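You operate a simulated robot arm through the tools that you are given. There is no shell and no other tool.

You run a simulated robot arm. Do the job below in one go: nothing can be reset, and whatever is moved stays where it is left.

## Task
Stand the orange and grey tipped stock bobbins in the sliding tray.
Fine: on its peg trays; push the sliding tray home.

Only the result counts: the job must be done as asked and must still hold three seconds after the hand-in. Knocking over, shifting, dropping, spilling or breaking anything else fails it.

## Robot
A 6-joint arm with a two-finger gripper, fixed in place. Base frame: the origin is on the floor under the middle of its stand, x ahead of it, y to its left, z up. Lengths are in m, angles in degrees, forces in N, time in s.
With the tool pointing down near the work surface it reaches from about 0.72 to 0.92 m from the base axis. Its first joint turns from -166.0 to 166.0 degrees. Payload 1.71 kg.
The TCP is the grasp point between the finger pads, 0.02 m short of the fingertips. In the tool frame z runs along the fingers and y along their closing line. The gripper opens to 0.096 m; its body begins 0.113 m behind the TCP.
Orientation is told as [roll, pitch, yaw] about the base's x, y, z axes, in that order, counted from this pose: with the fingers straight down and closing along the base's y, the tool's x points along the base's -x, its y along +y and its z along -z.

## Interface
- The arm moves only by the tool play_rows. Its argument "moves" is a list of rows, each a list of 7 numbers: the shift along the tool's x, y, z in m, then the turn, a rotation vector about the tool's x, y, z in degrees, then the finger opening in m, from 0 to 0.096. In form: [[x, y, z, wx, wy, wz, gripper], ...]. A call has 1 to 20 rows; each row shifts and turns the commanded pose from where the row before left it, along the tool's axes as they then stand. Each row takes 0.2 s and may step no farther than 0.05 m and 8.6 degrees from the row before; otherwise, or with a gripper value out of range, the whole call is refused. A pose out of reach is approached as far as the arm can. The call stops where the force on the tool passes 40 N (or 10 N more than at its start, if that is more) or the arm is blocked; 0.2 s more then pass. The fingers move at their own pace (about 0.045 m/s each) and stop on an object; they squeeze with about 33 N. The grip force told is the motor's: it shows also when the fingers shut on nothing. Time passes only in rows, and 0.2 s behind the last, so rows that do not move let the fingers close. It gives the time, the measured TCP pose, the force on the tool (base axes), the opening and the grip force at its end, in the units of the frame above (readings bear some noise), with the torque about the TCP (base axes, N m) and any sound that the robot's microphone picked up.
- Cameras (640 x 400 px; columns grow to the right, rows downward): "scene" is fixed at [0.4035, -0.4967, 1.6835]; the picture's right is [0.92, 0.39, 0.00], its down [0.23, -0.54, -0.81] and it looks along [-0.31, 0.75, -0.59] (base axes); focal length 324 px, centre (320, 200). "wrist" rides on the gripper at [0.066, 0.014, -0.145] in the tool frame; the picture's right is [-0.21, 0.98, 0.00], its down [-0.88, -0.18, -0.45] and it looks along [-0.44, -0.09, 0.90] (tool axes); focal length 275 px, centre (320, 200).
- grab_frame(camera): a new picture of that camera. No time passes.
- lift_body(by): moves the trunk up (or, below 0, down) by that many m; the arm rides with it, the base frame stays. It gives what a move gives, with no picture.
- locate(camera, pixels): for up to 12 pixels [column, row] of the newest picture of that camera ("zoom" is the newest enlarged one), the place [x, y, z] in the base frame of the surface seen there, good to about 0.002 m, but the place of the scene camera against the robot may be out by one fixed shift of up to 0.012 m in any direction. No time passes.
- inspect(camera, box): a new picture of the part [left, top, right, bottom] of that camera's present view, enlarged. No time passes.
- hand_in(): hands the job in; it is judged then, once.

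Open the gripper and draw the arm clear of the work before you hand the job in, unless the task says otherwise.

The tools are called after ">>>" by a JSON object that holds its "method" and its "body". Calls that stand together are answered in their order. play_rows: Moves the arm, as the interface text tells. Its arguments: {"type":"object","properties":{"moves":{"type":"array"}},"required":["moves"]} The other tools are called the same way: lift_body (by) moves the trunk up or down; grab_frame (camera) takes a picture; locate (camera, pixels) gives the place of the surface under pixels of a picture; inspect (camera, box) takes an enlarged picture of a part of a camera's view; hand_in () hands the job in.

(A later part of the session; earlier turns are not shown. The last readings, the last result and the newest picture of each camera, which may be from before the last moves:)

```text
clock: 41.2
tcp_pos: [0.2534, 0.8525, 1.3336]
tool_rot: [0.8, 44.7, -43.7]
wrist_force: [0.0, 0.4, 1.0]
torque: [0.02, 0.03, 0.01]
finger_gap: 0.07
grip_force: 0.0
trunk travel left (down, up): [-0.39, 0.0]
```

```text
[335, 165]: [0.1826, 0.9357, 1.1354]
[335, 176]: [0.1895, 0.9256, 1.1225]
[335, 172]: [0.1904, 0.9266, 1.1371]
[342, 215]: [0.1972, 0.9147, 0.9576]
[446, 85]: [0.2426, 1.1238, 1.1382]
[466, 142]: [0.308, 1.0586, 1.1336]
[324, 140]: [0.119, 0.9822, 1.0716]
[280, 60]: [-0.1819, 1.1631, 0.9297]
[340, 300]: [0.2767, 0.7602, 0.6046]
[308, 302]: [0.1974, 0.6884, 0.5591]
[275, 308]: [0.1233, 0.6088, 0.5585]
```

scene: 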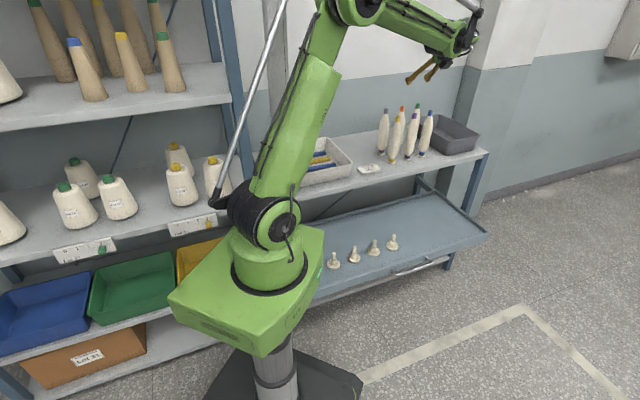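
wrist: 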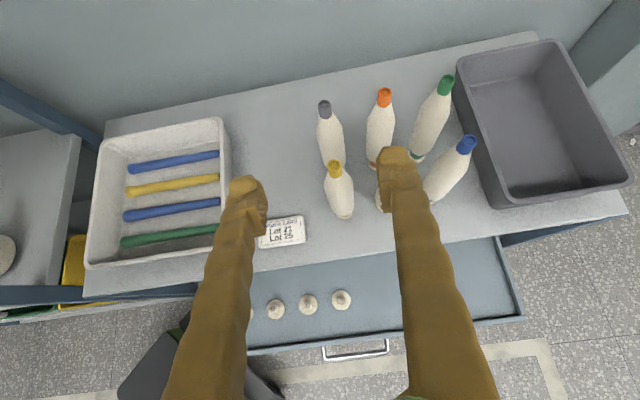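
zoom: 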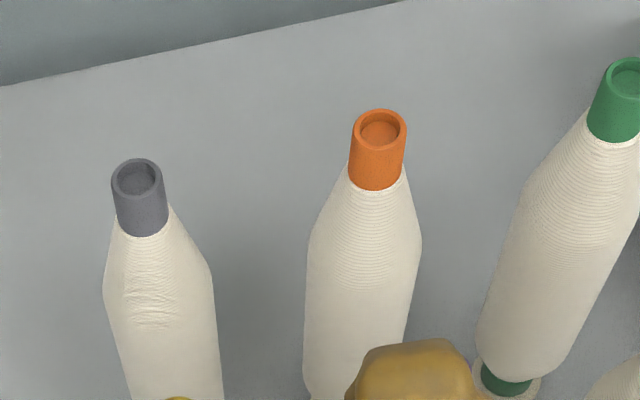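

Grey tip centre is at about (0.113,1.004), top z≈1.139; orange at (0.176,1.067), same height. I move to a point 0.09 m above the grey tip.

>>> {"method": "play_rows", "body": {"moves": [[0.01105, 0.0021, 0.0377, 0, 0, 0, 0.056], [0.01105, 0.0021, 0.0377, 0, 0, 0, 0.056], [0.01105, 0.0021, 0.0377, 0, 0, 0, 0.056], [0.01105, 0.0021, 0.0377, 0, 0, 0, 0.056], [0.01105, 0.0021, 0.0377, 0, 0, 0, 0.056], [0.01105, 0.0021, 0.0377, 0, 0, 0, 0.056], [0, 0, 0, 0, 0, 0, 0.056]]}}

>>> {"method": "grab_frame", "body": {"camera": "wrist"}}

>>> {"method": "grab_frame", "body": {"camera": "scene"}}

```text
clock: 42.9
tcp_pos: [0.1161, 1.0078, 1.2195]
tool_rot: [0.6, 44.7, -43.7]
wrist_force: [0.6, 0.2, -1.1]
torque: [-0.01, -0.01, 0.03]
finger_gap: 0.056
grip_force: 0.0
trunk travel left (down, up): [-0.39, 0.0]
```

```text
taken
```

wrist: 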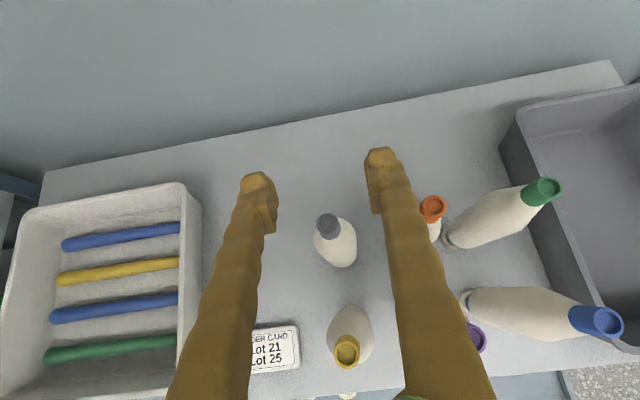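

```text
taken
```

scene: 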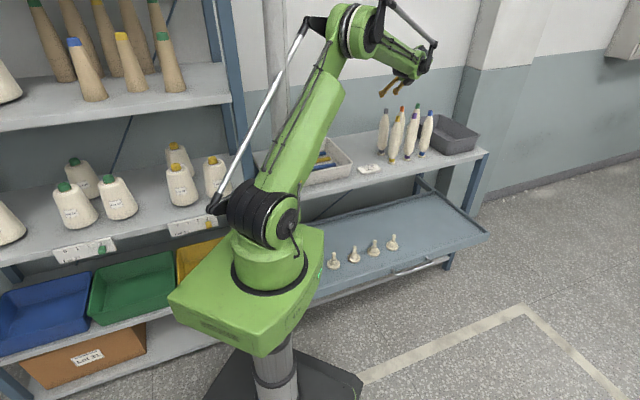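

Over the grey bobbin: its tip shows at (327,224), between the fingers. I zoom and locate again from here.

>>> {"method": "inspect", "body": {"camera": "wrist", "box": [290, 190, 370, 240]}}

```text
8.00 times, centred on (330, 215) of wrist
```

zoom: 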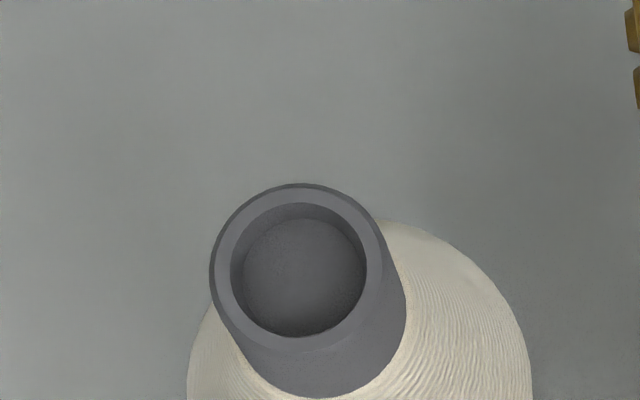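

>>> {"method": "locate", "body": {"camera": "zoom", "pixels": [[222, 265], [372, 265], [300, 195], [297, 343], [240, 215], [360, 320], [345, 212], [245, 325], [320, 390], [400, 300]]}}

```text
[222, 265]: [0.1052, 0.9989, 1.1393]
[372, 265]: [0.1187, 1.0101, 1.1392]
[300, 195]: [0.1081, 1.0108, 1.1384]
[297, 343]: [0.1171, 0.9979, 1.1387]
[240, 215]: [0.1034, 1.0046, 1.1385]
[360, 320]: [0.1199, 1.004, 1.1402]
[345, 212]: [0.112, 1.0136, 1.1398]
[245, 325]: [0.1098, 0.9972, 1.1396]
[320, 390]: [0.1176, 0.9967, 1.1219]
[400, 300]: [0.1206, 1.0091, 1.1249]
```

The tip lies 4.8 mm to -y of the tool axis, otherwise exactly below. I correct sideways and descend 0.0925 m vertically so the pads straddle the grey cap (z 1.12–1.139).

>>> {"method": "play_rows", "body": {"moves": [[0, -0.0048, 0, 0, 0, 0, 0.056], [-0.0141, 0, 0.0142, 0, 0, 0, 0.056], [-0.0141, 0, 0.0142, 0, 0, 0, 0.056], [-0.0141, 0, 0.0142, 0, 0, 0, 0.056], [-0.0141, 0, 0.0142, 0, 0, 0, 0.056], [0, 0, 0, 0, 0, 0, 0.056]]}}

>>> {"method": "grab_frame", "body": {"camera": "wrist"}}

>>> {"method": "grab_frame", "body": {"camera": "scene"}}

```text
clock: 44.2
tcp_pos: [0.1125, 1.0037, 1.1393]
tool_rot: [0.7, 44.7, -43.6]
wrist_force: [-0.2, 0.1, -0.2]
torque: [-0.01, 0.0, 0.03]
finger_gap: 0.0561
grip_force: 0.1
trunk travel left (down, up): [-0.39, 0.0]
```

```text
taken
```

wrist: 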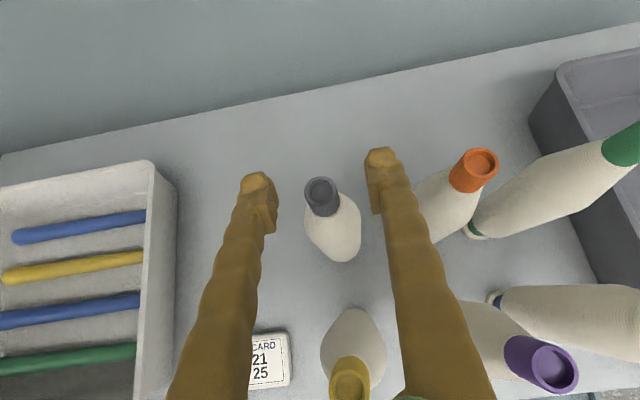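

```text
taken
```

scene: 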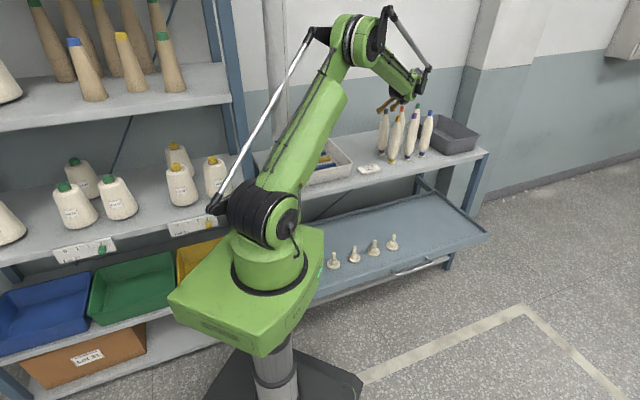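

The grey cap is centred between the pads at (321,190), right on the TCP's projection (320,192). I go down 12 mm more and close the fingers.

>>> {"method": "play_rows", "body": {"moves": [[-0.0085, 0, 0.0085, 0, 0, 0, 0.056], [0, 0, 0, 0, 0, 0, 0.056], [0, 0, 0, 0, 0, 0, 0.0], [0, 0, 0, 0, 0, 0, 0.0], [0, 0, 0, 0, 0, 0, 0.0], [0, 0, 0, 0, 0, 0, 0.0], [0, 0, 0, 0, 0, 0, 0.0]]}}

>>> {"method": "grab_frame", "body": {"camera": "wrist"}}

```text
clock: 45.9
tcp_pos: [0.1132, 1.0021, 1.128]
tool_rot: [0.8, 44.7, -43.7]
wrist_force: [0.0, -0.3, 0.1]
torque: [-0.04, -0.01, 0.0]
finger_gap: 0.0221
grip_force: 33.0
trunk travel left (down, up): [-0.39, 0.0]
```

```text
taken
```

wrist: 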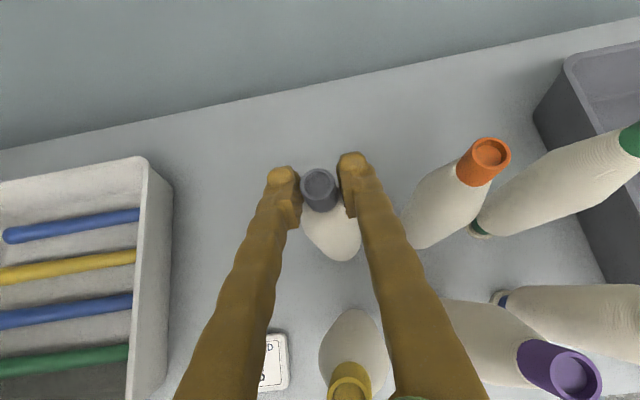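

Grip holds on the grey cap (gap 0.022, 33 N) with no side force. I lift straight up slowly, 0.06 m first.

>>> {"method": "play_rows", "body": {"moves": [[0.0071, 0, -0.0071, 0, 0, 0, 0.0], [0.0071, 0, -0.0071, 0, 0, 0, 0.0], [0.0071, 0, -0.0071, 0, 0, 0, 0.0], [0.0071, 0, -0.0071, 0, 0, 0, 0.0], [0.0071, 0, -0.0071, 0, 0, 0, 0.0], [0.0071, 0, -0.0071, 0, 0, 0, 0.0]]}}

>>> {"method": "grab_frame", "body": {"camera": "scene"}}

>>> {"method": "inspect", "body": {"camera": "scene", "box": [340, 60, 460, 180]}}

```text
clock: 47.2
tcp_pos: [0.1104, 1.0031, 1.1889]
tool_rot: [0.8, 44.7, -43.7]
wrist_force: [-0.4, 0.9, -1.1]
torque: [0.05, 0.01, 0.0]
finger_gap: 0.0219
grip_force: 32.8
trunk travel left (down, up): [-0.39, 0.0]
```

```text
taken
```

scene: 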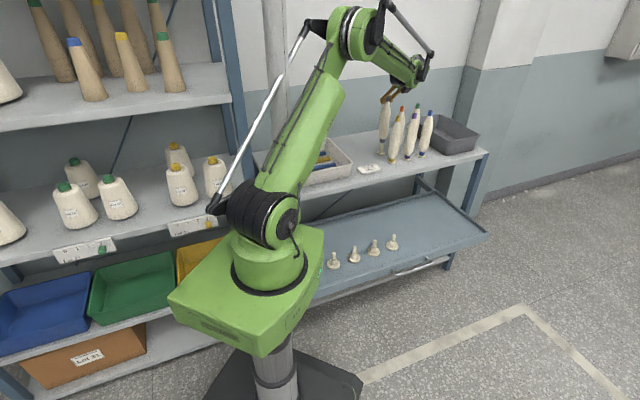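

```text
3.33 times, centred on (400, 120) of scene
```

zoom: 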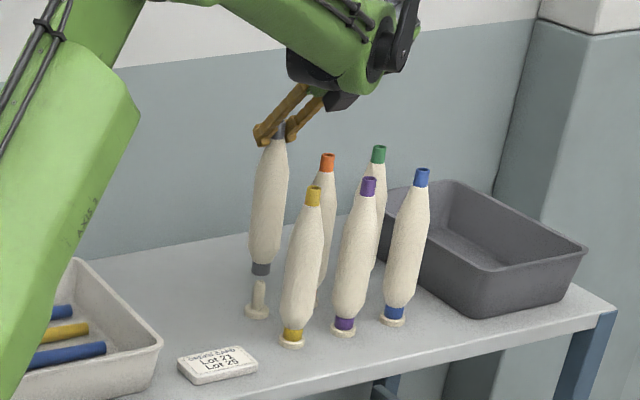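

The grey bobbin is rising off its shelf peg (peg visible at zoom (257,300), bobbin base at (261,268)). I lift another 0.075 m.

>>> {"method": "play_rows", "body": {"moves": [[0.0106, 0, -0.0107, 0, 0, 0, 0.0], [0.0106, 0, -0.0107, 0, 0, 0, 0.0], [0.0106, 0, -0.0107, 0, 0, 0, 0.0], [0.0106, 0, -0.0107, 0, 0, 0, 0.0], [0.0106, 0, -0.0107, 0, 0, 0, 0.0], [0, 0, 0, 0, 0, 0, 0.0]]}}

>>> {"method": "inspect", "body": {"camera": "scene", "box": [340, 40, 460, 180]}}

>>> {"method": "grab_frame", "body": {"camera": "wrist"}}

```text
clock: 48.6
tcp_pos: [0.1105, 1.0021, 1.2631]
tool_rot: [0.7, 44.7, -43.6]
wrist_force: [-0.4, -0.6, -0.9]
torque: [0.03, 0.0, 0.0]
finger_gap: 0.0218
grip_force: 33.0
trunk travel left (down, up): [-0.39, 0.0]
```

```text
2.86 times, centred on (400, 110) of scene
```

zoom: 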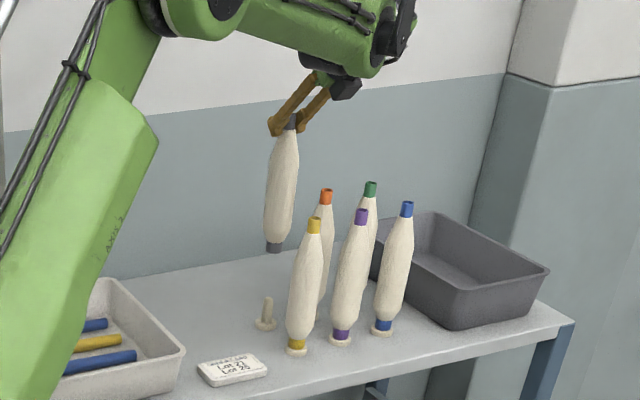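

```text
taken
```

wrist: 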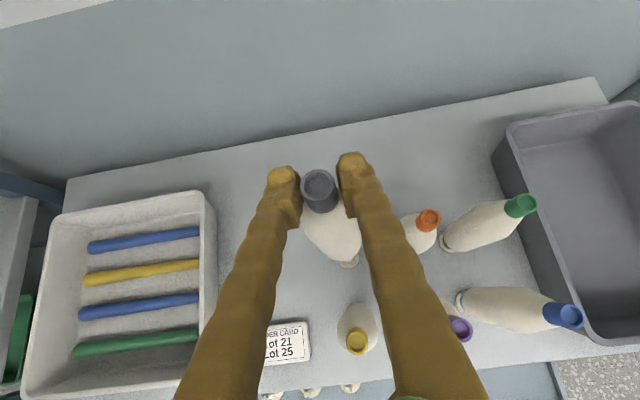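

The bobbin hangs clear, base at about z 1.045, above the peg tips but below the others' tops. I carry it away from yellow (at (0.187,0.931)), first slightly left and back, then toward the front.

>>> {"method": "play_rows", "body": {"moves": [[-0.007, -0.0183, -0.007, 0, 0, 0, 0.0], [-0.007, -0.0183, -0.007, 0, 0, 0, 0.0], [-0.007, -0.0183, -0.007, 0, 0, 0, 0.0], [-0.007, -0.0183, -0.007, 0, 0, 0, 0.0], [-0.0149, -0.0187, -0.0148, 0, 0, 0, 0.0], [-0.0149, -0.0187, -0.0148, 0, 0, 0, 0.0], [-0.0149, -0.0187, -0.0148, 0, 0, 0, 0.0], [-0.0149, -0.0187, -0.0148, 0, 0, 0, 0.0], [-0.0149, -0.0187, -0.0148, 0, 0, 0, 0.0], [0, 0, 0, 0, 0, 0, 0.0]]}}

>>> {"method": "grab_frame", "body": {"camera": "scene"}}

>>> {"method": "grab_frame", "body": {"camera": "wrist"}}

```text
clock: 50.9
tcp_pos: [0.0981, 0.7818, 1.2626]
tool_rot: [0.8, 44.7, -43.6]
wrist_force: [0.3, -0.1, -0.5]
torque: [0.04, 0.01, -0.01]
finger_gap: 0.0216
grip_force: 32.8
trunk travel left (down, up): [-0.39, 0.0]
```

```text
taken
```

scene: 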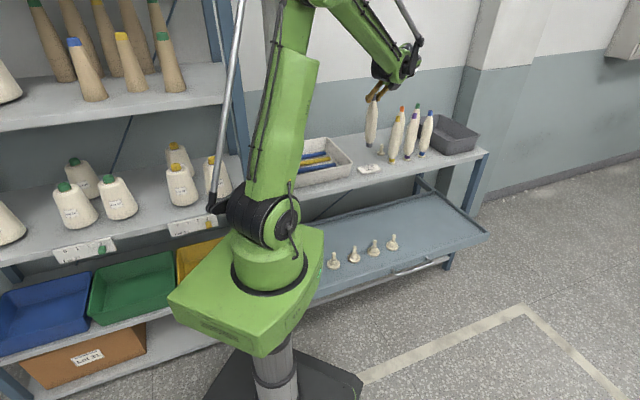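

```text
taken
```

wrist: 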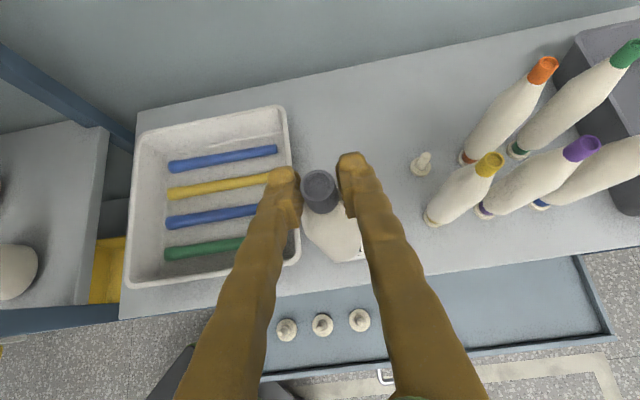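

All others still stand. I locate the pegs at (288,326), (322,322), (360,317) from here before moving over the rightmost.

>>> {"method": "inspect", "body": {"camera": "wrist", "box": [260, 290, 400, 350]}}

```text
4.57 times, centred on (330, 320) of wrist
```

zoom: 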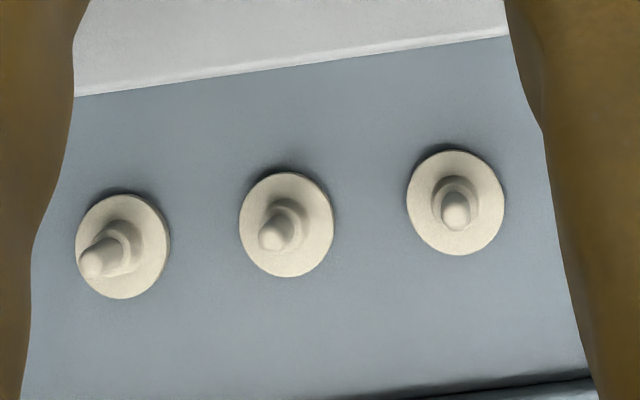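

>>> {"method": "locate", "body": {"camera": "zoom", "pixels": [[455, 212], [455, 200], [443, 218], [467, 218], [456, 225], [408, 203], [503, 203], [455, 152], [455, 253], [268, 238], [275, 228], [95, 262]]}}

```text
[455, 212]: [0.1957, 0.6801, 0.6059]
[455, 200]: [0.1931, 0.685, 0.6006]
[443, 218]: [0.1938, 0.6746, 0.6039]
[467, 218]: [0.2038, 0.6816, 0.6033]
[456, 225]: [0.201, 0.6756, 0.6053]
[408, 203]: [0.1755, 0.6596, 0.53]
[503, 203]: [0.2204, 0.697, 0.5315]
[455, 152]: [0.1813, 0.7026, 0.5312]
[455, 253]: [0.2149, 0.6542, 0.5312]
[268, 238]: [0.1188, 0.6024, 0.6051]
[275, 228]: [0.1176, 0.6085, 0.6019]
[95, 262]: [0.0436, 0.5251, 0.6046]
```

Peg 3 is at (0.198,0.678) and peg 4 by the even spacing at (0.276,0.755). I carry the grey bobbin over peg 4 at the same height.

>>> {"method": "play_rows", "body": {"moves": [[-0.0149, 0.01473, -0.01477, 0, 0, 0, 0.0], [-0.0149, 0.01473, -0.01477, 0, 0, 0, 0.0], [-0.0149, 0.01473, -0.01477, 0, 0, 0, 0.0], [-0.0149, 0.01473, -0.01477, 0, 0, 0, 0.0], [-0.0149, 0.01473, -0.01477, 0, 0, 0, 0.0], [-0.0149, 0.01473, -0.01477, 0, 0, 0, 0.0], [-0.0149, 0.01473, -0.01477, 0, 0, 0, 0.0], [0, 0, 0, 0, 0, 0, 0.0]]}}

>>> {"method": "grab_frame", "body": {"camera": "wrist"}}

>>> {"method": "grab_frame", "body": {"camera": "scene"}}

```text
clock: 52.6
tcp_pos: [0.2775, 0.7528, 1.2635]
tool_rot: [0.9, 44.8, -43.7]
wrist_force: [0.0, 0.5, -0.9]
torque: [0.01, 0.0, 0.03]
finger_gap: 0.0213
grip_force: 32.4
trunk travel left (down, up): [-0.39, 0.0]
```

```text
taken
```

wrist: 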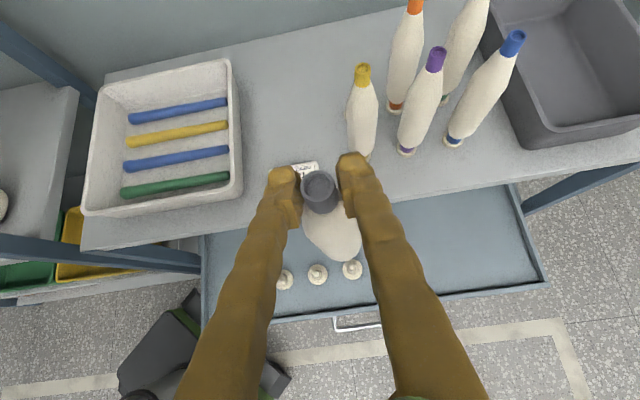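

```text
taken
```

scene: 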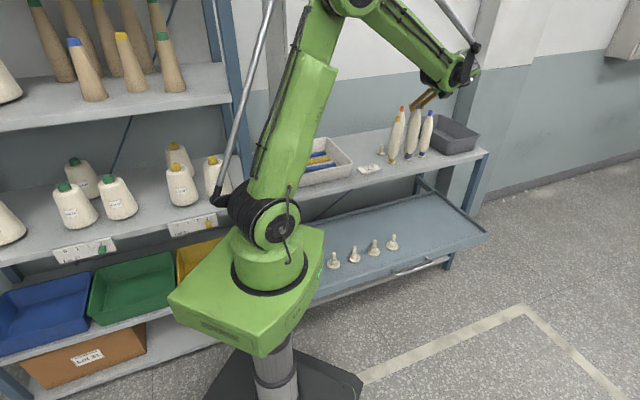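

The finger gap has drifted from 0.0221 to 0.0213, so I check the cap in the grip closely for slipping.

>>> {"method": "inspect", "body": {"camera": "wrist", "box": [270, 150, 370, 260]}}

>>> {"method": "inspect", "body": {"camera": "scene", "box": [360, 60, 480, 160]}}

```text
3.64 times, centred on (320, 205) of wrist
```

zoom: 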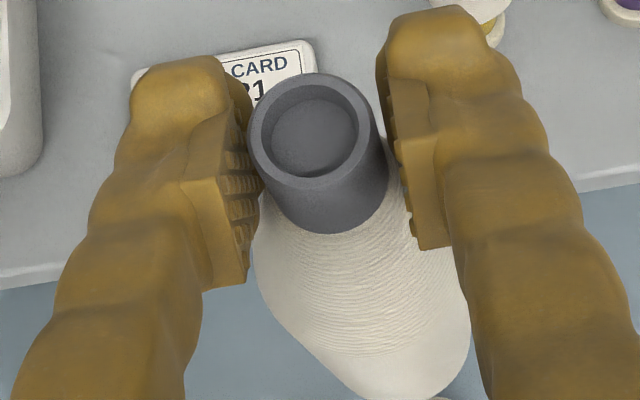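

```text
4.00 times, centred on (420, 110) of scene
```

zoom: 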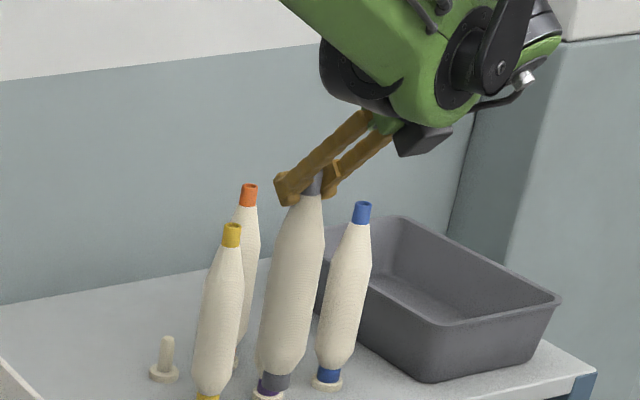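

The cap shows a slight slip of maybe 4 mm, so I proceed without delay: the bobbin is over peg 4 and in front of the shelf (n≈0.338), and I lower the trunk by 0.39 m, which leaves its base just above the peg tip.

>>> {"method": "lift_body", "body": {"by": -0.38}}

>>> {"method": "grab_frame", "body": {"camera": "wrist"}}

>>> {"method": "grab_frame", "body": {"camera": "scene"}}

>>> {"method": "inspect", "body": {"camera": "scene", "box": [350, 140, 470, 270]}}

```text
clock: 56.3
tcp_pos: [0.2759, 0.7528, 0.882]
tool_rot: [0.8, 44.7, -43.7]
wrist_force: [0.2, -0.4, -1.8]
torque: [-0.02, -0.05, 0.02]
finger_gap: 0.0205
grip_force: 32.9
trunk travel left (down, up): [-0.01, 0.38]
```

```text
taken
```

wrist: 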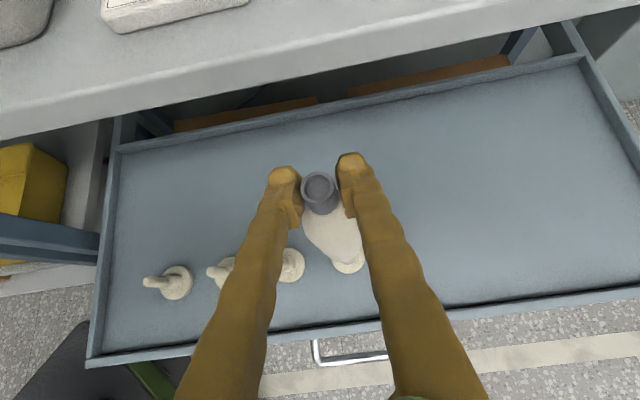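

```text
taken
```

scene: 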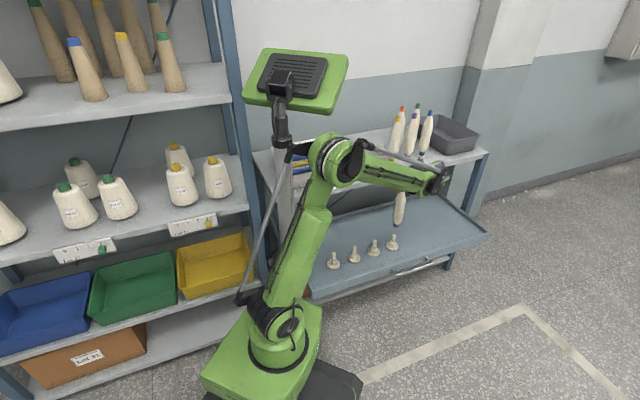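

```text
3.08 times, centred on (410, 205) of scene
```

zoom: 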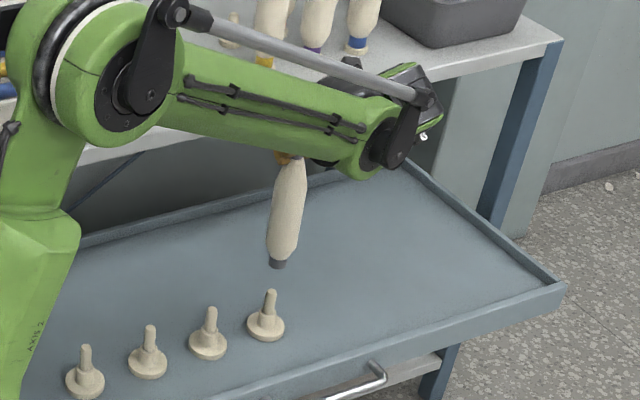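

Gap is now 0.0205, still creeping; the base shows at zoom (278,264) above peg 4's tip (271,292). I locate both quickly in the same picture.

>>> {"method": "locate", "body": {"camera": "zoom", "pixels": [[278, 266], [270, 262], [286, 263], [278, 258], [271, 291], [271, 296], [265, 335], [285, 325], [248, 326], [280, 225], [292, 165], [284, 200]]}}

>>> {"method": "locate", "body": {"camera": "wrist", "pixels": [[319, 175], [305, 188], [333, 186], [319, 203], [348, 270], [293, 250], [348, 262]]}}

```text
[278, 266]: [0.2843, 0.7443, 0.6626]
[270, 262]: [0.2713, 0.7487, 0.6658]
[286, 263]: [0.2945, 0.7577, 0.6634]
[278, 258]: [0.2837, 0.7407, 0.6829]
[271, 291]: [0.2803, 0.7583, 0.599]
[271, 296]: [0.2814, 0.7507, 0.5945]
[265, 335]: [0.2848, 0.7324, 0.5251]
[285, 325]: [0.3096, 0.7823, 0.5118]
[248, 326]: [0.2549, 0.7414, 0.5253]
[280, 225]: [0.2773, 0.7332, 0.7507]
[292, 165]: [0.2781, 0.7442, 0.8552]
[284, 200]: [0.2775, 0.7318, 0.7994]
```

```text
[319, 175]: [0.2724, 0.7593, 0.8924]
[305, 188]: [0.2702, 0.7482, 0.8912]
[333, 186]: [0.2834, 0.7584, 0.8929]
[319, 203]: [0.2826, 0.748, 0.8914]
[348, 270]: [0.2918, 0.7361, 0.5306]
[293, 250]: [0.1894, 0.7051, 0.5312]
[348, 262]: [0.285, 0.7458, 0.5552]
```

Cap centre is at (0.277,0.7535) and its rim 10 mm above the TCP as at the grip, so there is no real slip, but the base may lean a few mm. I enlarge the base and peg tip further.

>>> {"method": "inspect", "body": {"camera": "scene", "box": [374, 205, 422, 255]}}

```text
8.00 times, centred on (398, 230) of scene
```

zoom: 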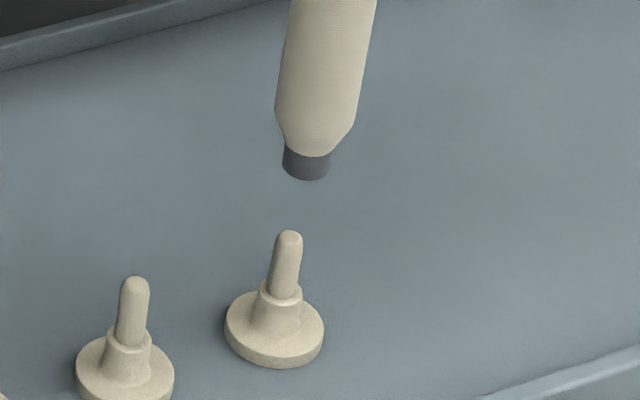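

>>> {"method": "locate", "body": {"camera": "zoom", "pixels": [[284, 160], [327, 166], [306, 165], [305, 176], [276, 245], [300, 248], [288, 245], [288, 233], [262, 295], [301, 297], [274, 364], [226, 322]]}}

>>> {"method": "locate", "body": {"camera": "zoom", "pixels": [[322, 330], [320, 10], [300, 10], [370, 10], [288, 60], [362, 60], [322, 60], [318, 110], [322, 328], [227, 330], [278, 110], [355, 110]]}}

```text
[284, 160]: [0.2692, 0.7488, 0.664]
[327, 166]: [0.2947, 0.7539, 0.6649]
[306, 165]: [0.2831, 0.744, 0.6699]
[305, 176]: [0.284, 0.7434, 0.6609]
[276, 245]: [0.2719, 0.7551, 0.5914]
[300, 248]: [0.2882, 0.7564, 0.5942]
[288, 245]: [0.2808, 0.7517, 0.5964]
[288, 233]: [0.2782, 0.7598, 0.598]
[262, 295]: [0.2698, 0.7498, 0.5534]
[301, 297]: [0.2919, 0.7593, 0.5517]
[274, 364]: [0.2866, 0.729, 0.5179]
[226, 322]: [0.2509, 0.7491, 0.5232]
```

```text
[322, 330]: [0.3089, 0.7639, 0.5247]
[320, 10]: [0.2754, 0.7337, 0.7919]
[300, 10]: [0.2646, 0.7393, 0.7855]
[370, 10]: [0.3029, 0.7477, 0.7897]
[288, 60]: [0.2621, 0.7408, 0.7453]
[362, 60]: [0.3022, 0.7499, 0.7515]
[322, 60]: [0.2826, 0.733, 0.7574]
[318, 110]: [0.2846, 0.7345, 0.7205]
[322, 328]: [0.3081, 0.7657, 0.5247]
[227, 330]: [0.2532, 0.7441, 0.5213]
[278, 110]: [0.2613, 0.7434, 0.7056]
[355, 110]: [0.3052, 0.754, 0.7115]
```

Both views agree that the base is about (+0.0015,-0.0025) off peg 4's axis and the bobbin is upright. I apply that correction and descend 0.055 m, bringing the base to just about the peg tip.

>>> {"method": "play_rows", "body": {"moves": [[0.002, 0.0008, 0.002, 0, 0, 0, 0.0], [-0.0097, 0, 0.0098, 0, 0, 0, 0.0], [-0.0097, 0, 0.0098, 0, 0, 0, 0.0], [-0.0097, 0, 0.0098, 0, 0, 0, 0.0], [-0.0097, 0, 0.0098, 0, 0, 0, 0.0], [0, 0, 0, 0, 0, 0, 0.0]]}}

>>> {"method": "inspect", "body": {"camera": "scene", "box": [374, 205, 422, 255]}}

>>> {"method": "grab_frame", "body": {"camera": "wrist"}}

```text
clock: 57.7
tcp_pos: [0.2751, 0.7578, 0.8277]
tool_rot: [0.8, 44.6, -43.7]
wrist_force: [-0.6, -0.5, -1.1]
torque: [-0.05, 0.02, 0.02]
finger_gap: 0.0203
grip_force: 33.2
trunk travel left (down, up): [-0.01, 0.38]
```

```text
8.00 times, centred on (398, 230) of scene
```

zoom: 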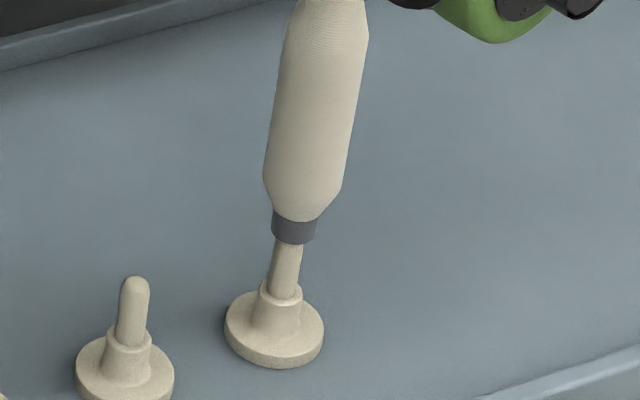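

```text
taken
```

wrist: 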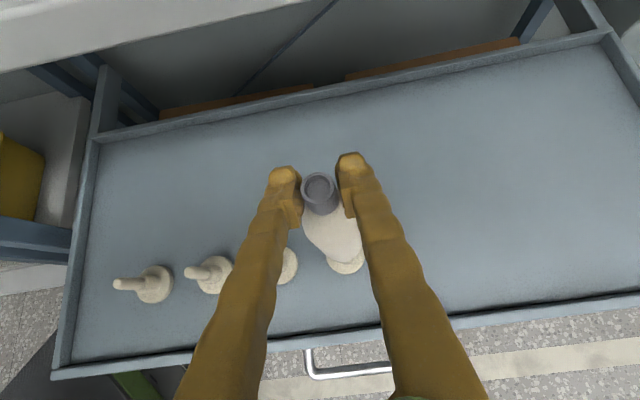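

The ring now sits just over the pin with about 2 mm offset to the picture's right (ring mid x 294.5 against the axis 290.7). I locate the ring to confirm before inserting.

>>> {"method": "locate", "body": {"camera": "zoom", "pixels": [[274, 226], [315, 230], [294, 228], [294, 238], [272, 262], [299, 262], [286, 262], [262, 295], [301, 297], [268, 170], [343, 180], [305, 175]]}}

```text
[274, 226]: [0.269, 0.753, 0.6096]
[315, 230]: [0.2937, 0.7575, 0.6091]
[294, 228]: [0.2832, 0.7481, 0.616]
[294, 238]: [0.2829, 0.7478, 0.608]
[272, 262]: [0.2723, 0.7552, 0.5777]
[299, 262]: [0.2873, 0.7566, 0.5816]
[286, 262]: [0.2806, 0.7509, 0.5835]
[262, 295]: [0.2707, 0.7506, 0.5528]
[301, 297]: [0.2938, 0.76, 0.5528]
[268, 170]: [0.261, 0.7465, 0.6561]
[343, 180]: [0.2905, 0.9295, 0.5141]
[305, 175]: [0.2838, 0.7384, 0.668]
```

The ring is (+0.0016,+0.001) off the pin. I shift y by -1.8 mm and descend 0.05 m gently over the pin.

>>> {"method": "play_rows", "body": {"moves": [[0.0002, -0.0018, 0.0002, 0, 0, 0, 0.0], [-0.007, 0, 0.0071, 0, 0, 0, 0.0], [-0.007, 0, 0.0071, 0, 0, 0, 0.0], [-0.007, 0, 0.0071, 0, 0, 0, 0.0], [-0.007, 0, 0.0071, 0, 0, 0, 0.0], [0, 0, 0, 0, 0, 0, 0.0]]}}

>>> {"method": "inspect", "body": {"camera": "scene", "box": [374, 205, 422, 255]}}

```text
clock: 59.1
tcp_pos: [0.274, 0.7548, 0.7876]
tool_rot: [0.9, 44.7, -43.6]
wrist_force: [0.0, -0.2, -2.1]
torque: [-0.02, -0.01, 0.02]
finger_gap: 0.0198
grip_force: 33.1
trunk travel left (down, up): [-0.01, 0.38]
```

```text
8.00 times, centred on (398, 230) of scene
```

zoom: 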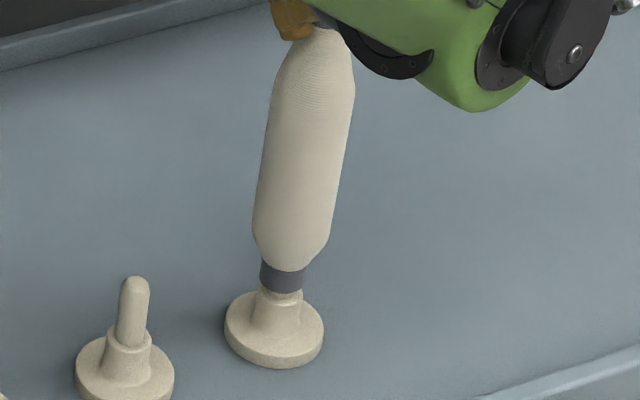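

The ring has gone over the pin without force and sits just above the seat's step. I descend in 4 mm steps and watch the vertical force.

>>> {"method": "play_rows", "body": {"moves": [[-0.0028, 0, 0.0028, 0, 0, 0, 0.0], [-0.0028, 0, 0.0028, 0, 0, 0, 0.0], [0, 0, 0, 0, 0, 0, 0.0]]}}

>>> {"method": "inspect", "body": {"camera": "scene", "box": [374, 205, 422, 255]}}

```text
clock: 59.9
tcp_pos: [0.2743, 0.7561, 0.7793]
tool_rot: [0.7, 44.8, -43.8]
wrist_force: [0.5, -0.5, -1.7]
torque: [-0.03, 0.0, 0.03]
finger_gap: 0.0201
grip_force: 32.5
trunk travel left (down, up): [-0.01, 0.38]
```

```text
8.00 times, centred on (398, 230) of scene
```

zoom: 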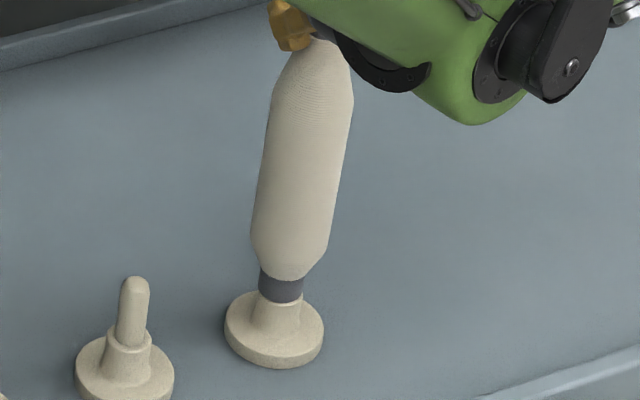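

Still no force; the ring's lower edge is at about the step's top. I continue in 3 mm steps.

>>> {"method": "play_rows", "body": {"moves": [[-0.0021, 0, 0.0021, 0, 0, 0, 0.0], [-0.0021, 0, 0.0021, 0, 0, 0, 0.0], [0, 0, 0, 0, 0, 0, 0.0]]}}

>>> {"method": "inspect", "body": {"camera": "scene", "box": [374, 205, 422, 255]}}

```text
clock: 60.5
tcp_pos: [0.2611, 0.7553, 0.7811]
tool_rot: [1.8, 44.2, -42.9]
wrist_force: [-0.4, -0.6, -2.2]
torque: [0.0, -0.06, -0.06]
finger_gap: 0.0198
grip_force: 33.2
trunk travel left (down, up): [-0.01, 0.38]
stopped in row 2: the force on the tool passed its limit at 46 N (the readings are from after the stop); the commanded pose is now the measured one
```

```text
8.00 times, centred on (398, 230) of scene
```

zoom: 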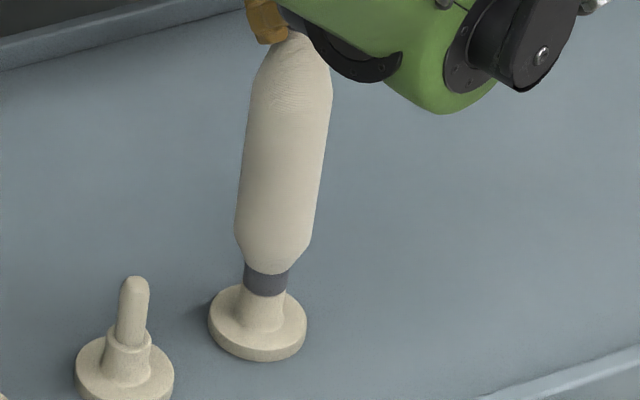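

The call stopped at 46 N and the TCP jumped 13 mm in -x; the peg with its disc seems to have shifted about 10 mm to the left with the bobbin. I look at the whole scene before doing anything.

>>> {"method": "grab_frame", "body": {"camera": "scene"}}

>>> {"method": "grab_frame", "body": {"camera": "wrist"}}

>>> {"method": "inspect", "body": {"camera": "scene", "box": [300, 120, 500, 290]}}

```text
taken
```

scene: 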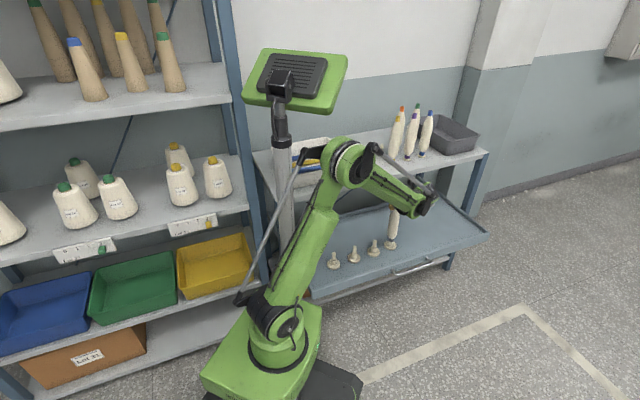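

```text
taken
```

wrist: 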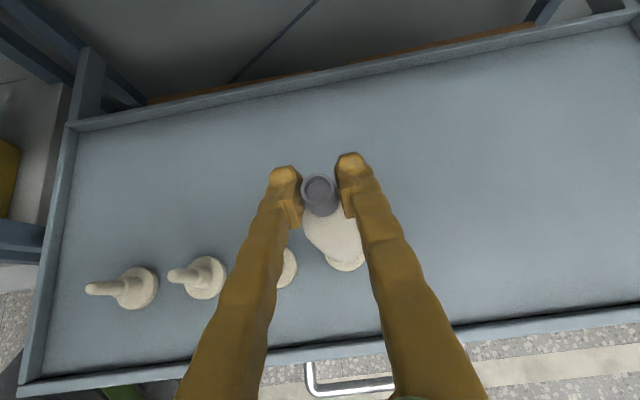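

```text
2.35 times, centred on (400, 205) of scene
```

zoom: 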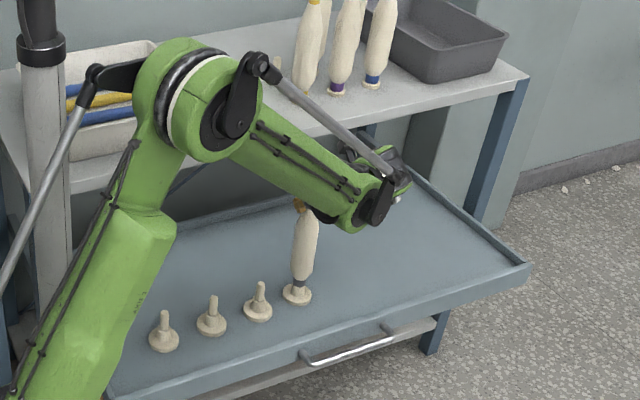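

Everything else still stands and the bobbin is still over its pin, but peg 4 has moved with it. I let one still row pass to see whether the arm is stable here.

>>> {"method": "play_rows", "body": {"moves": [[0, 0, 0, 0, 0, 0, 0.0]]}}

>>> {"method": "inspect", "body": {"camera": "scene", "box": [374, 205, 422, 255]}}

>>> {"method": "inspect", "body": {"camera": "wrist", "box": [230, 140, 410, 290]}}

```text
clock: 60.9
tcp_pos: [0.2618, 0.7569, 0.7804]
tool_rot: [1.6, 44.2, -43.0]
wrist_force: [0.1, 1.0, -0.8]
torque: [-0.01, -0.04, -0.01]
finger_gap: 0.0197
grip_force: 32.7
trunk travel left (down, up): [-0.01, 0.38]
```

```text
8.00 times, centred on (398, 230) of scene
```

zoom: 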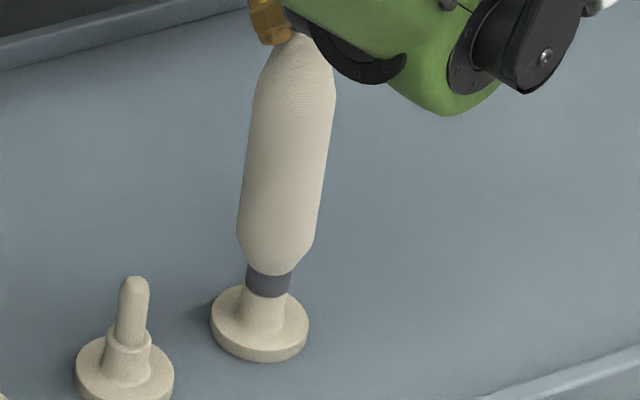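

```text
2.67 times, centred on (320, 215) of wrist
```

zoom: 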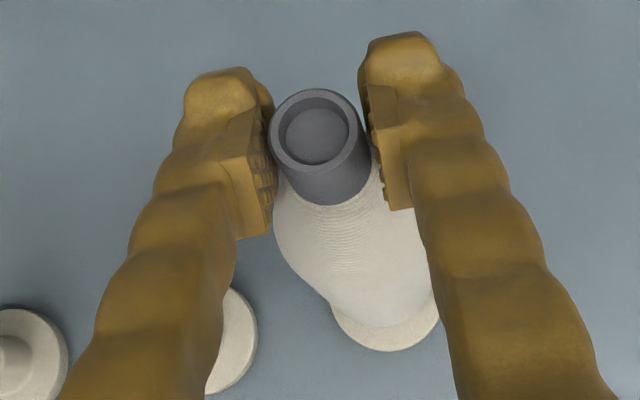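

There is a new shadow left of the disc at zoom (205,305), as though the peg stand might be lifted. I locate points on the disc and tray to see.

>>> {"method": "locate", "body": {"camera": "zoom", "pixels": [[260, 345], [260, 358], [212, 325], [306, 330], [225, 310], [290, 320], [260, 370], [195, 310], [120, 385], [160, 385], [250, 285], [268, 292]]}}

>>> {"method": "inspect", "body": {"camera": "scene", "box": [382, 228, 406, 253]}}

```text
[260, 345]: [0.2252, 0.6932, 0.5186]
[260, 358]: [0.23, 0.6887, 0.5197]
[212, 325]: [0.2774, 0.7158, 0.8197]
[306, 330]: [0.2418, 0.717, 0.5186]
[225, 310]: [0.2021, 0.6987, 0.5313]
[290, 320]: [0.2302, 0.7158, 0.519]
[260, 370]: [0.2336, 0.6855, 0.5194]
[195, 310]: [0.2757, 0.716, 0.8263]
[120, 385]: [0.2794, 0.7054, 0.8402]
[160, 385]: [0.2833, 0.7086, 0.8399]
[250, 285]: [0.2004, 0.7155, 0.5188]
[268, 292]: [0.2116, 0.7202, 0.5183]
```

```text
16.00 times, centred on (394, 240) of scene
```

zoom: 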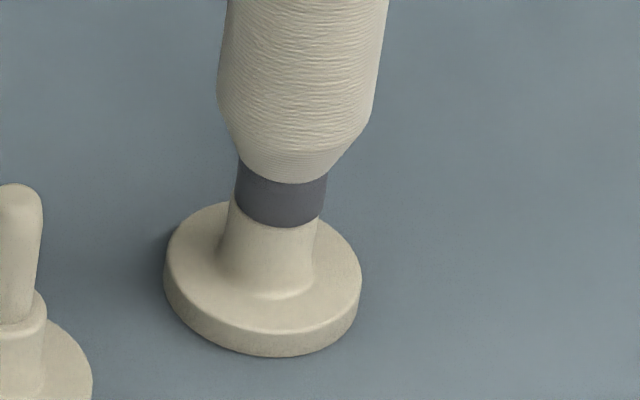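

The last zoom then was the wrist's; I locate again in this new 16x scene zoom.

>>> {"method": "locate", "body": {"camera": "zoom", "pixels": [[262, 315], [262, 335], [262, 350], [168, 265], [358, 300], [200, 230], [340, 260], [262, 365], [150, 235], [400, 300], [280, 250], [280, 222]]}}

```text
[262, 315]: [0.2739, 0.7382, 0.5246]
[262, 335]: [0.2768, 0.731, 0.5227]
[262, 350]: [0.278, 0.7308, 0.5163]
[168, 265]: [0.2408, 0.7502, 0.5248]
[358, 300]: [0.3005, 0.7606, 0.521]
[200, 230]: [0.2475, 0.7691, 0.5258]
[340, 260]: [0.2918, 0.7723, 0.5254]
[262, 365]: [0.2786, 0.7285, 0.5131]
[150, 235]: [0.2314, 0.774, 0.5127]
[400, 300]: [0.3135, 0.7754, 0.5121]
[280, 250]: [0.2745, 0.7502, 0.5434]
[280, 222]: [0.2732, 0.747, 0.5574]
```

The disc still lies flat on the tray (top z 0.525), but the peg stand is loose and slid about 10 mm: the 46 N came from the bobbin landing on the step, which is its seat. I slowly draw bobbin and peg back by 12 mm toward the peg's old place.

>>> {"method": "play_rows", "body": {"moves": [[-0.00175, 0.00182, -0.00165, 0, 0, 0, 0.0], [-0.00175, 0.00182, -0.00165, 0, 0, 0, 0.0], [-0.00175, 0.00182, -0.00165, 0, 0, 0, 0.0], [-0.00175, 0.00182, -0.00165, 0, 0, 0, 0.0], [0, 0, 0, 0, 0, 0, 0.0]]}}

>>> {"method": "inspect", "body": {"camera": "scene", "box": [374, 205, 422, 255]}}

```text
clock: 62.1
tcp_pos: [0.2755, 0.7556, 0.7808]
tool_rot: [1.6, 44.3, -43.2]
wrist_force: [0.3, 0.3, -1.0]
torque: [0.0, 0.05, 0.02]
finger_gap: 0.0187
grip_force: 33.1
trunk travel left (down, up): [-0.01, 0.38]
```

```text
8.00 times, centred on (398, 230) of scene
```

zoom: 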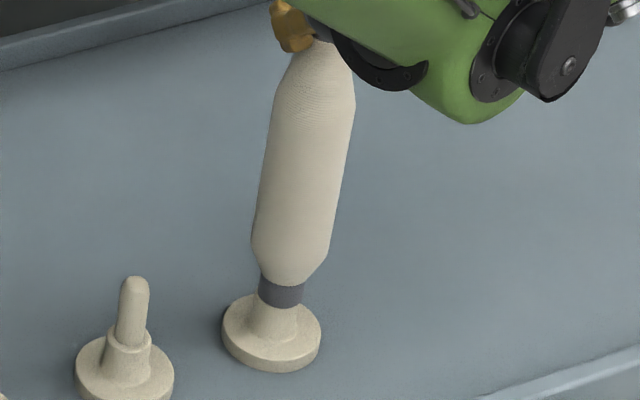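

The peg is back to within about 3 mm (disc 222–321 against 226–322 before). The grip gap is down to 0.0187 near the cap's top, so I lower 1.5 mm and check for contact before releasing.

>>> {"method": "play_rows", "body": {"moves": [[-0.00105, 0, 0.00107, 0, 0, 0, 0.0]]}}

>>> {"method": "inspect", "body": {"camera": "scene", "box": [382, 228, 406, 253]}}

>>> {"method": "inspect", "body": {"camera": "wrist", "box": [270, 150, 370, 260]}}

```text
clock: 62.5
tcp_pos: [0.2747, 0.7548, 0.7803]
tool_rot: [1.7, 44.4, -43.1]
wrist_force: [0.0, 0.8, 15.8]
torque: [0.16, -0.03, 0.02]
finger_gap: 0.0188
grip_force: 33.1
trunk travel left (down, up): [-0.01, 0.38]
```

```text
16.00 times, centred on (394, 240) of scene
```

zoom: 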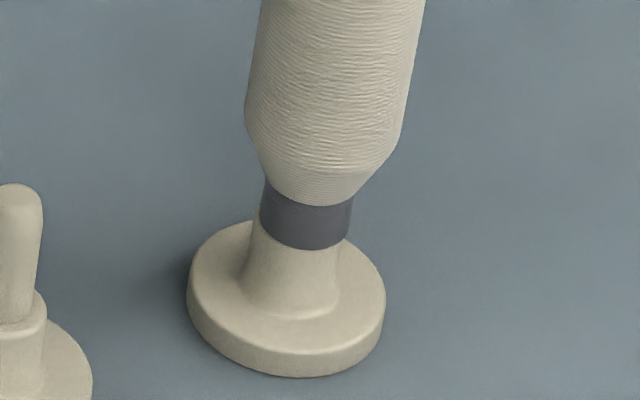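

```text
3.64 times, centred on (320, 205) of wrist
```

zoom: 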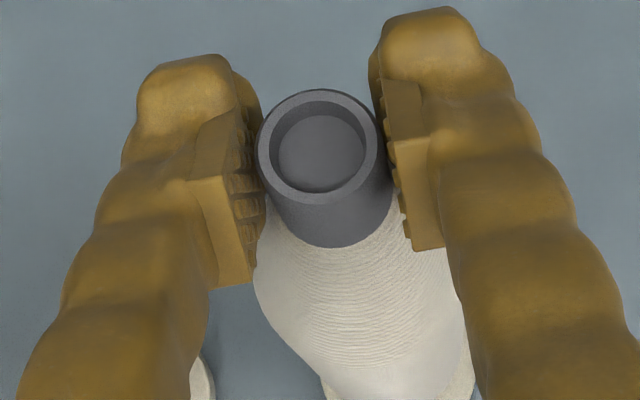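

Contact at 15.8 N: the bobbin sits on the peg's step, with the ring and step of equal width. I ease up 1.2 mm, open the fingers, and check before withdrawing.

>>> {"method": "play_rows", "body": {"moves": [[0.00085, 0, -0.00085, 0, 0, 0, 0.0], [0, 0, 0, 0, 0, 0, 0.03], [0, 0, 0, 0, 0, 0, 0.05], [0, 0, 0, 0, 0, 0, 0.05]]}}

>>> {"method": "inspect", "body": {"camera": "scene", "box": [374, 195, 422, 255]}}

>>> {"method": "grab_frame", "body": {"camera": "wrist"}}

```text
clock: 63.5
tcp_pos: [0.2748, 0.7551, 0.78]
tool_rot: [1.7, 44.4, -43.2]
wrist_force: [0.1, -1.1, -0.3]
torque: [0.0, 0.0, -0.02]
finger_gap: 0.0497
grip_force: 0.1
trunk travel left (down, up): [-0.01, 0.38]
```

```text
6.67 times, centred on (398, 225) of scene
```

zoom: 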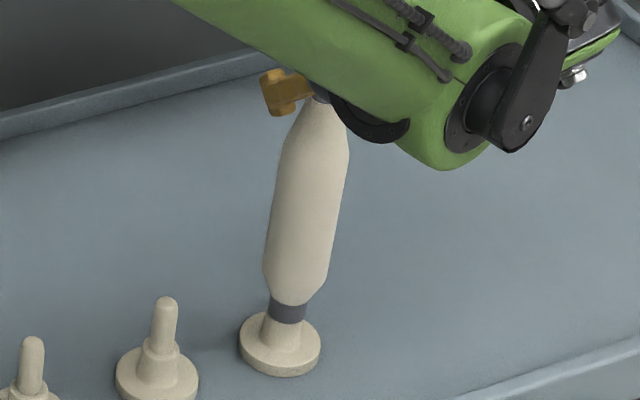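

```text
taken
```

wrist: 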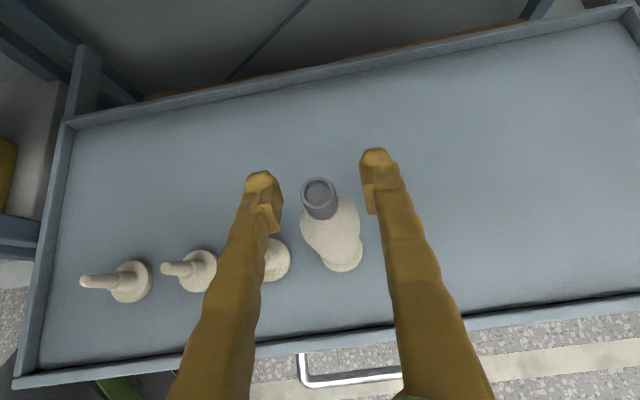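

The grey bobbin stands by itself. I withdraw along the finger axis, then check it again.

>>> {"method": "play_rows", "body": {"moves": [[0, 0, -0.02, 0, 0, 0, 0.056], [0, 0, -0.03, 0, 0, 0, 0.056], [0, 0, -0.03, 0, 0, 0, 0.056], [0, 0, -0.03, 0, 0, 0, 0.056], [0, 0, 0, 0, 0, 0, 0.056]]}}

>>> {"method": "grab_frame", "body": {"camera": "wrist"}}

>>> {"method": "grab_frame", "body": {"camera": "scene"}}

```text
clock: 64.7
tcp_pos: [0.3277, 0.7003, 0.8588]
tool_rot: [1.6, 44.3, -43.0]
wrist_force: [0.6, 0.3, -0.6]
torque: [0.03, 0.0, -0.02]
finger_gap: 0.056
grip_force: 0.0
trunk travel left (down, up): [-0.01, 0.38]
```

```text
taken
```

wrist: 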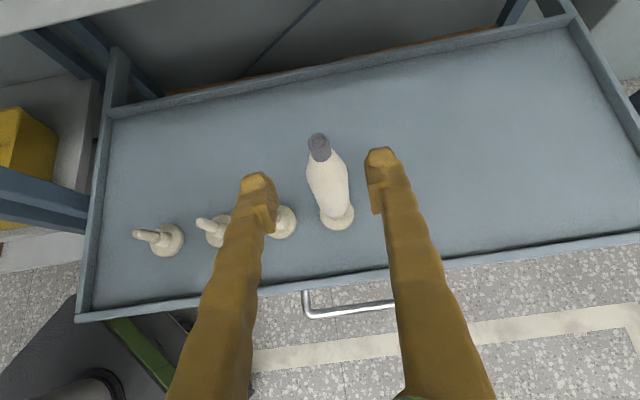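

```text
taken
```

scene: 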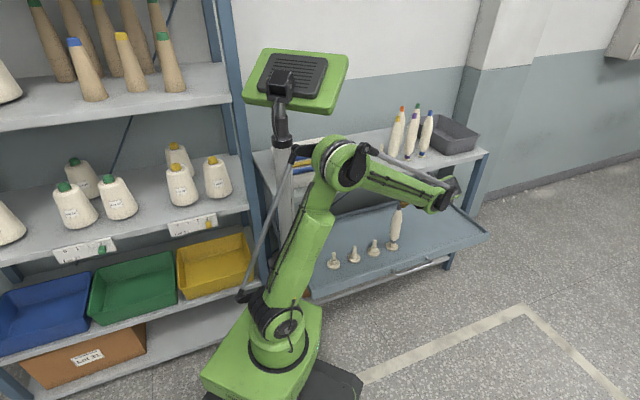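

I inspect the standing grey bobbin for uprightness and its peg's place.

>>> {"method": "inspect", "body": {"camera": "wrist", "box": [270, 110, 370, 250]}}

>>> {"method": "locate", "body": {"camera": "wrist", "pixels": [[319, 135], [309, 142], [329, 141], [319, 150], [337, 228], [321, 220], [354, 214], [285, 210], [283, 236], [208, 222], [137, 233]]}}

```text
2.86 times, centred on (320, 180) of wrist
```

zoom: 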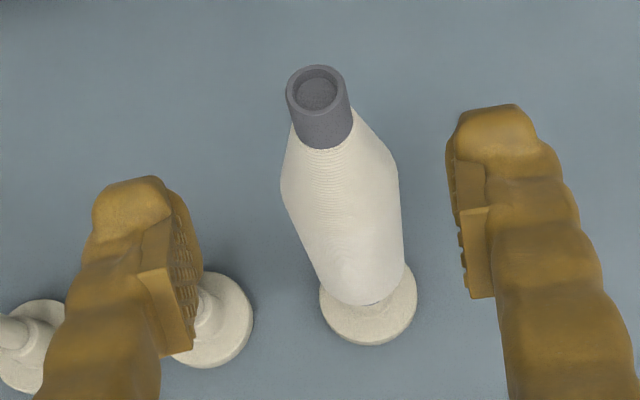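

```text
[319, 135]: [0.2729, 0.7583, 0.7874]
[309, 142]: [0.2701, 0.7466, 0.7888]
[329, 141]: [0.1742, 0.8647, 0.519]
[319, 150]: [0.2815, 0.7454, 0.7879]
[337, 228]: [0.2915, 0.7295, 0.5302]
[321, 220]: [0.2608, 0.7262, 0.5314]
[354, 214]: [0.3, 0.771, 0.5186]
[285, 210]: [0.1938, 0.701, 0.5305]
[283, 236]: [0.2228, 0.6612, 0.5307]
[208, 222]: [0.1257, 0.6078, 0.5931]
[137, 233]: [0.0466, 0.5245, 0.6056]
```

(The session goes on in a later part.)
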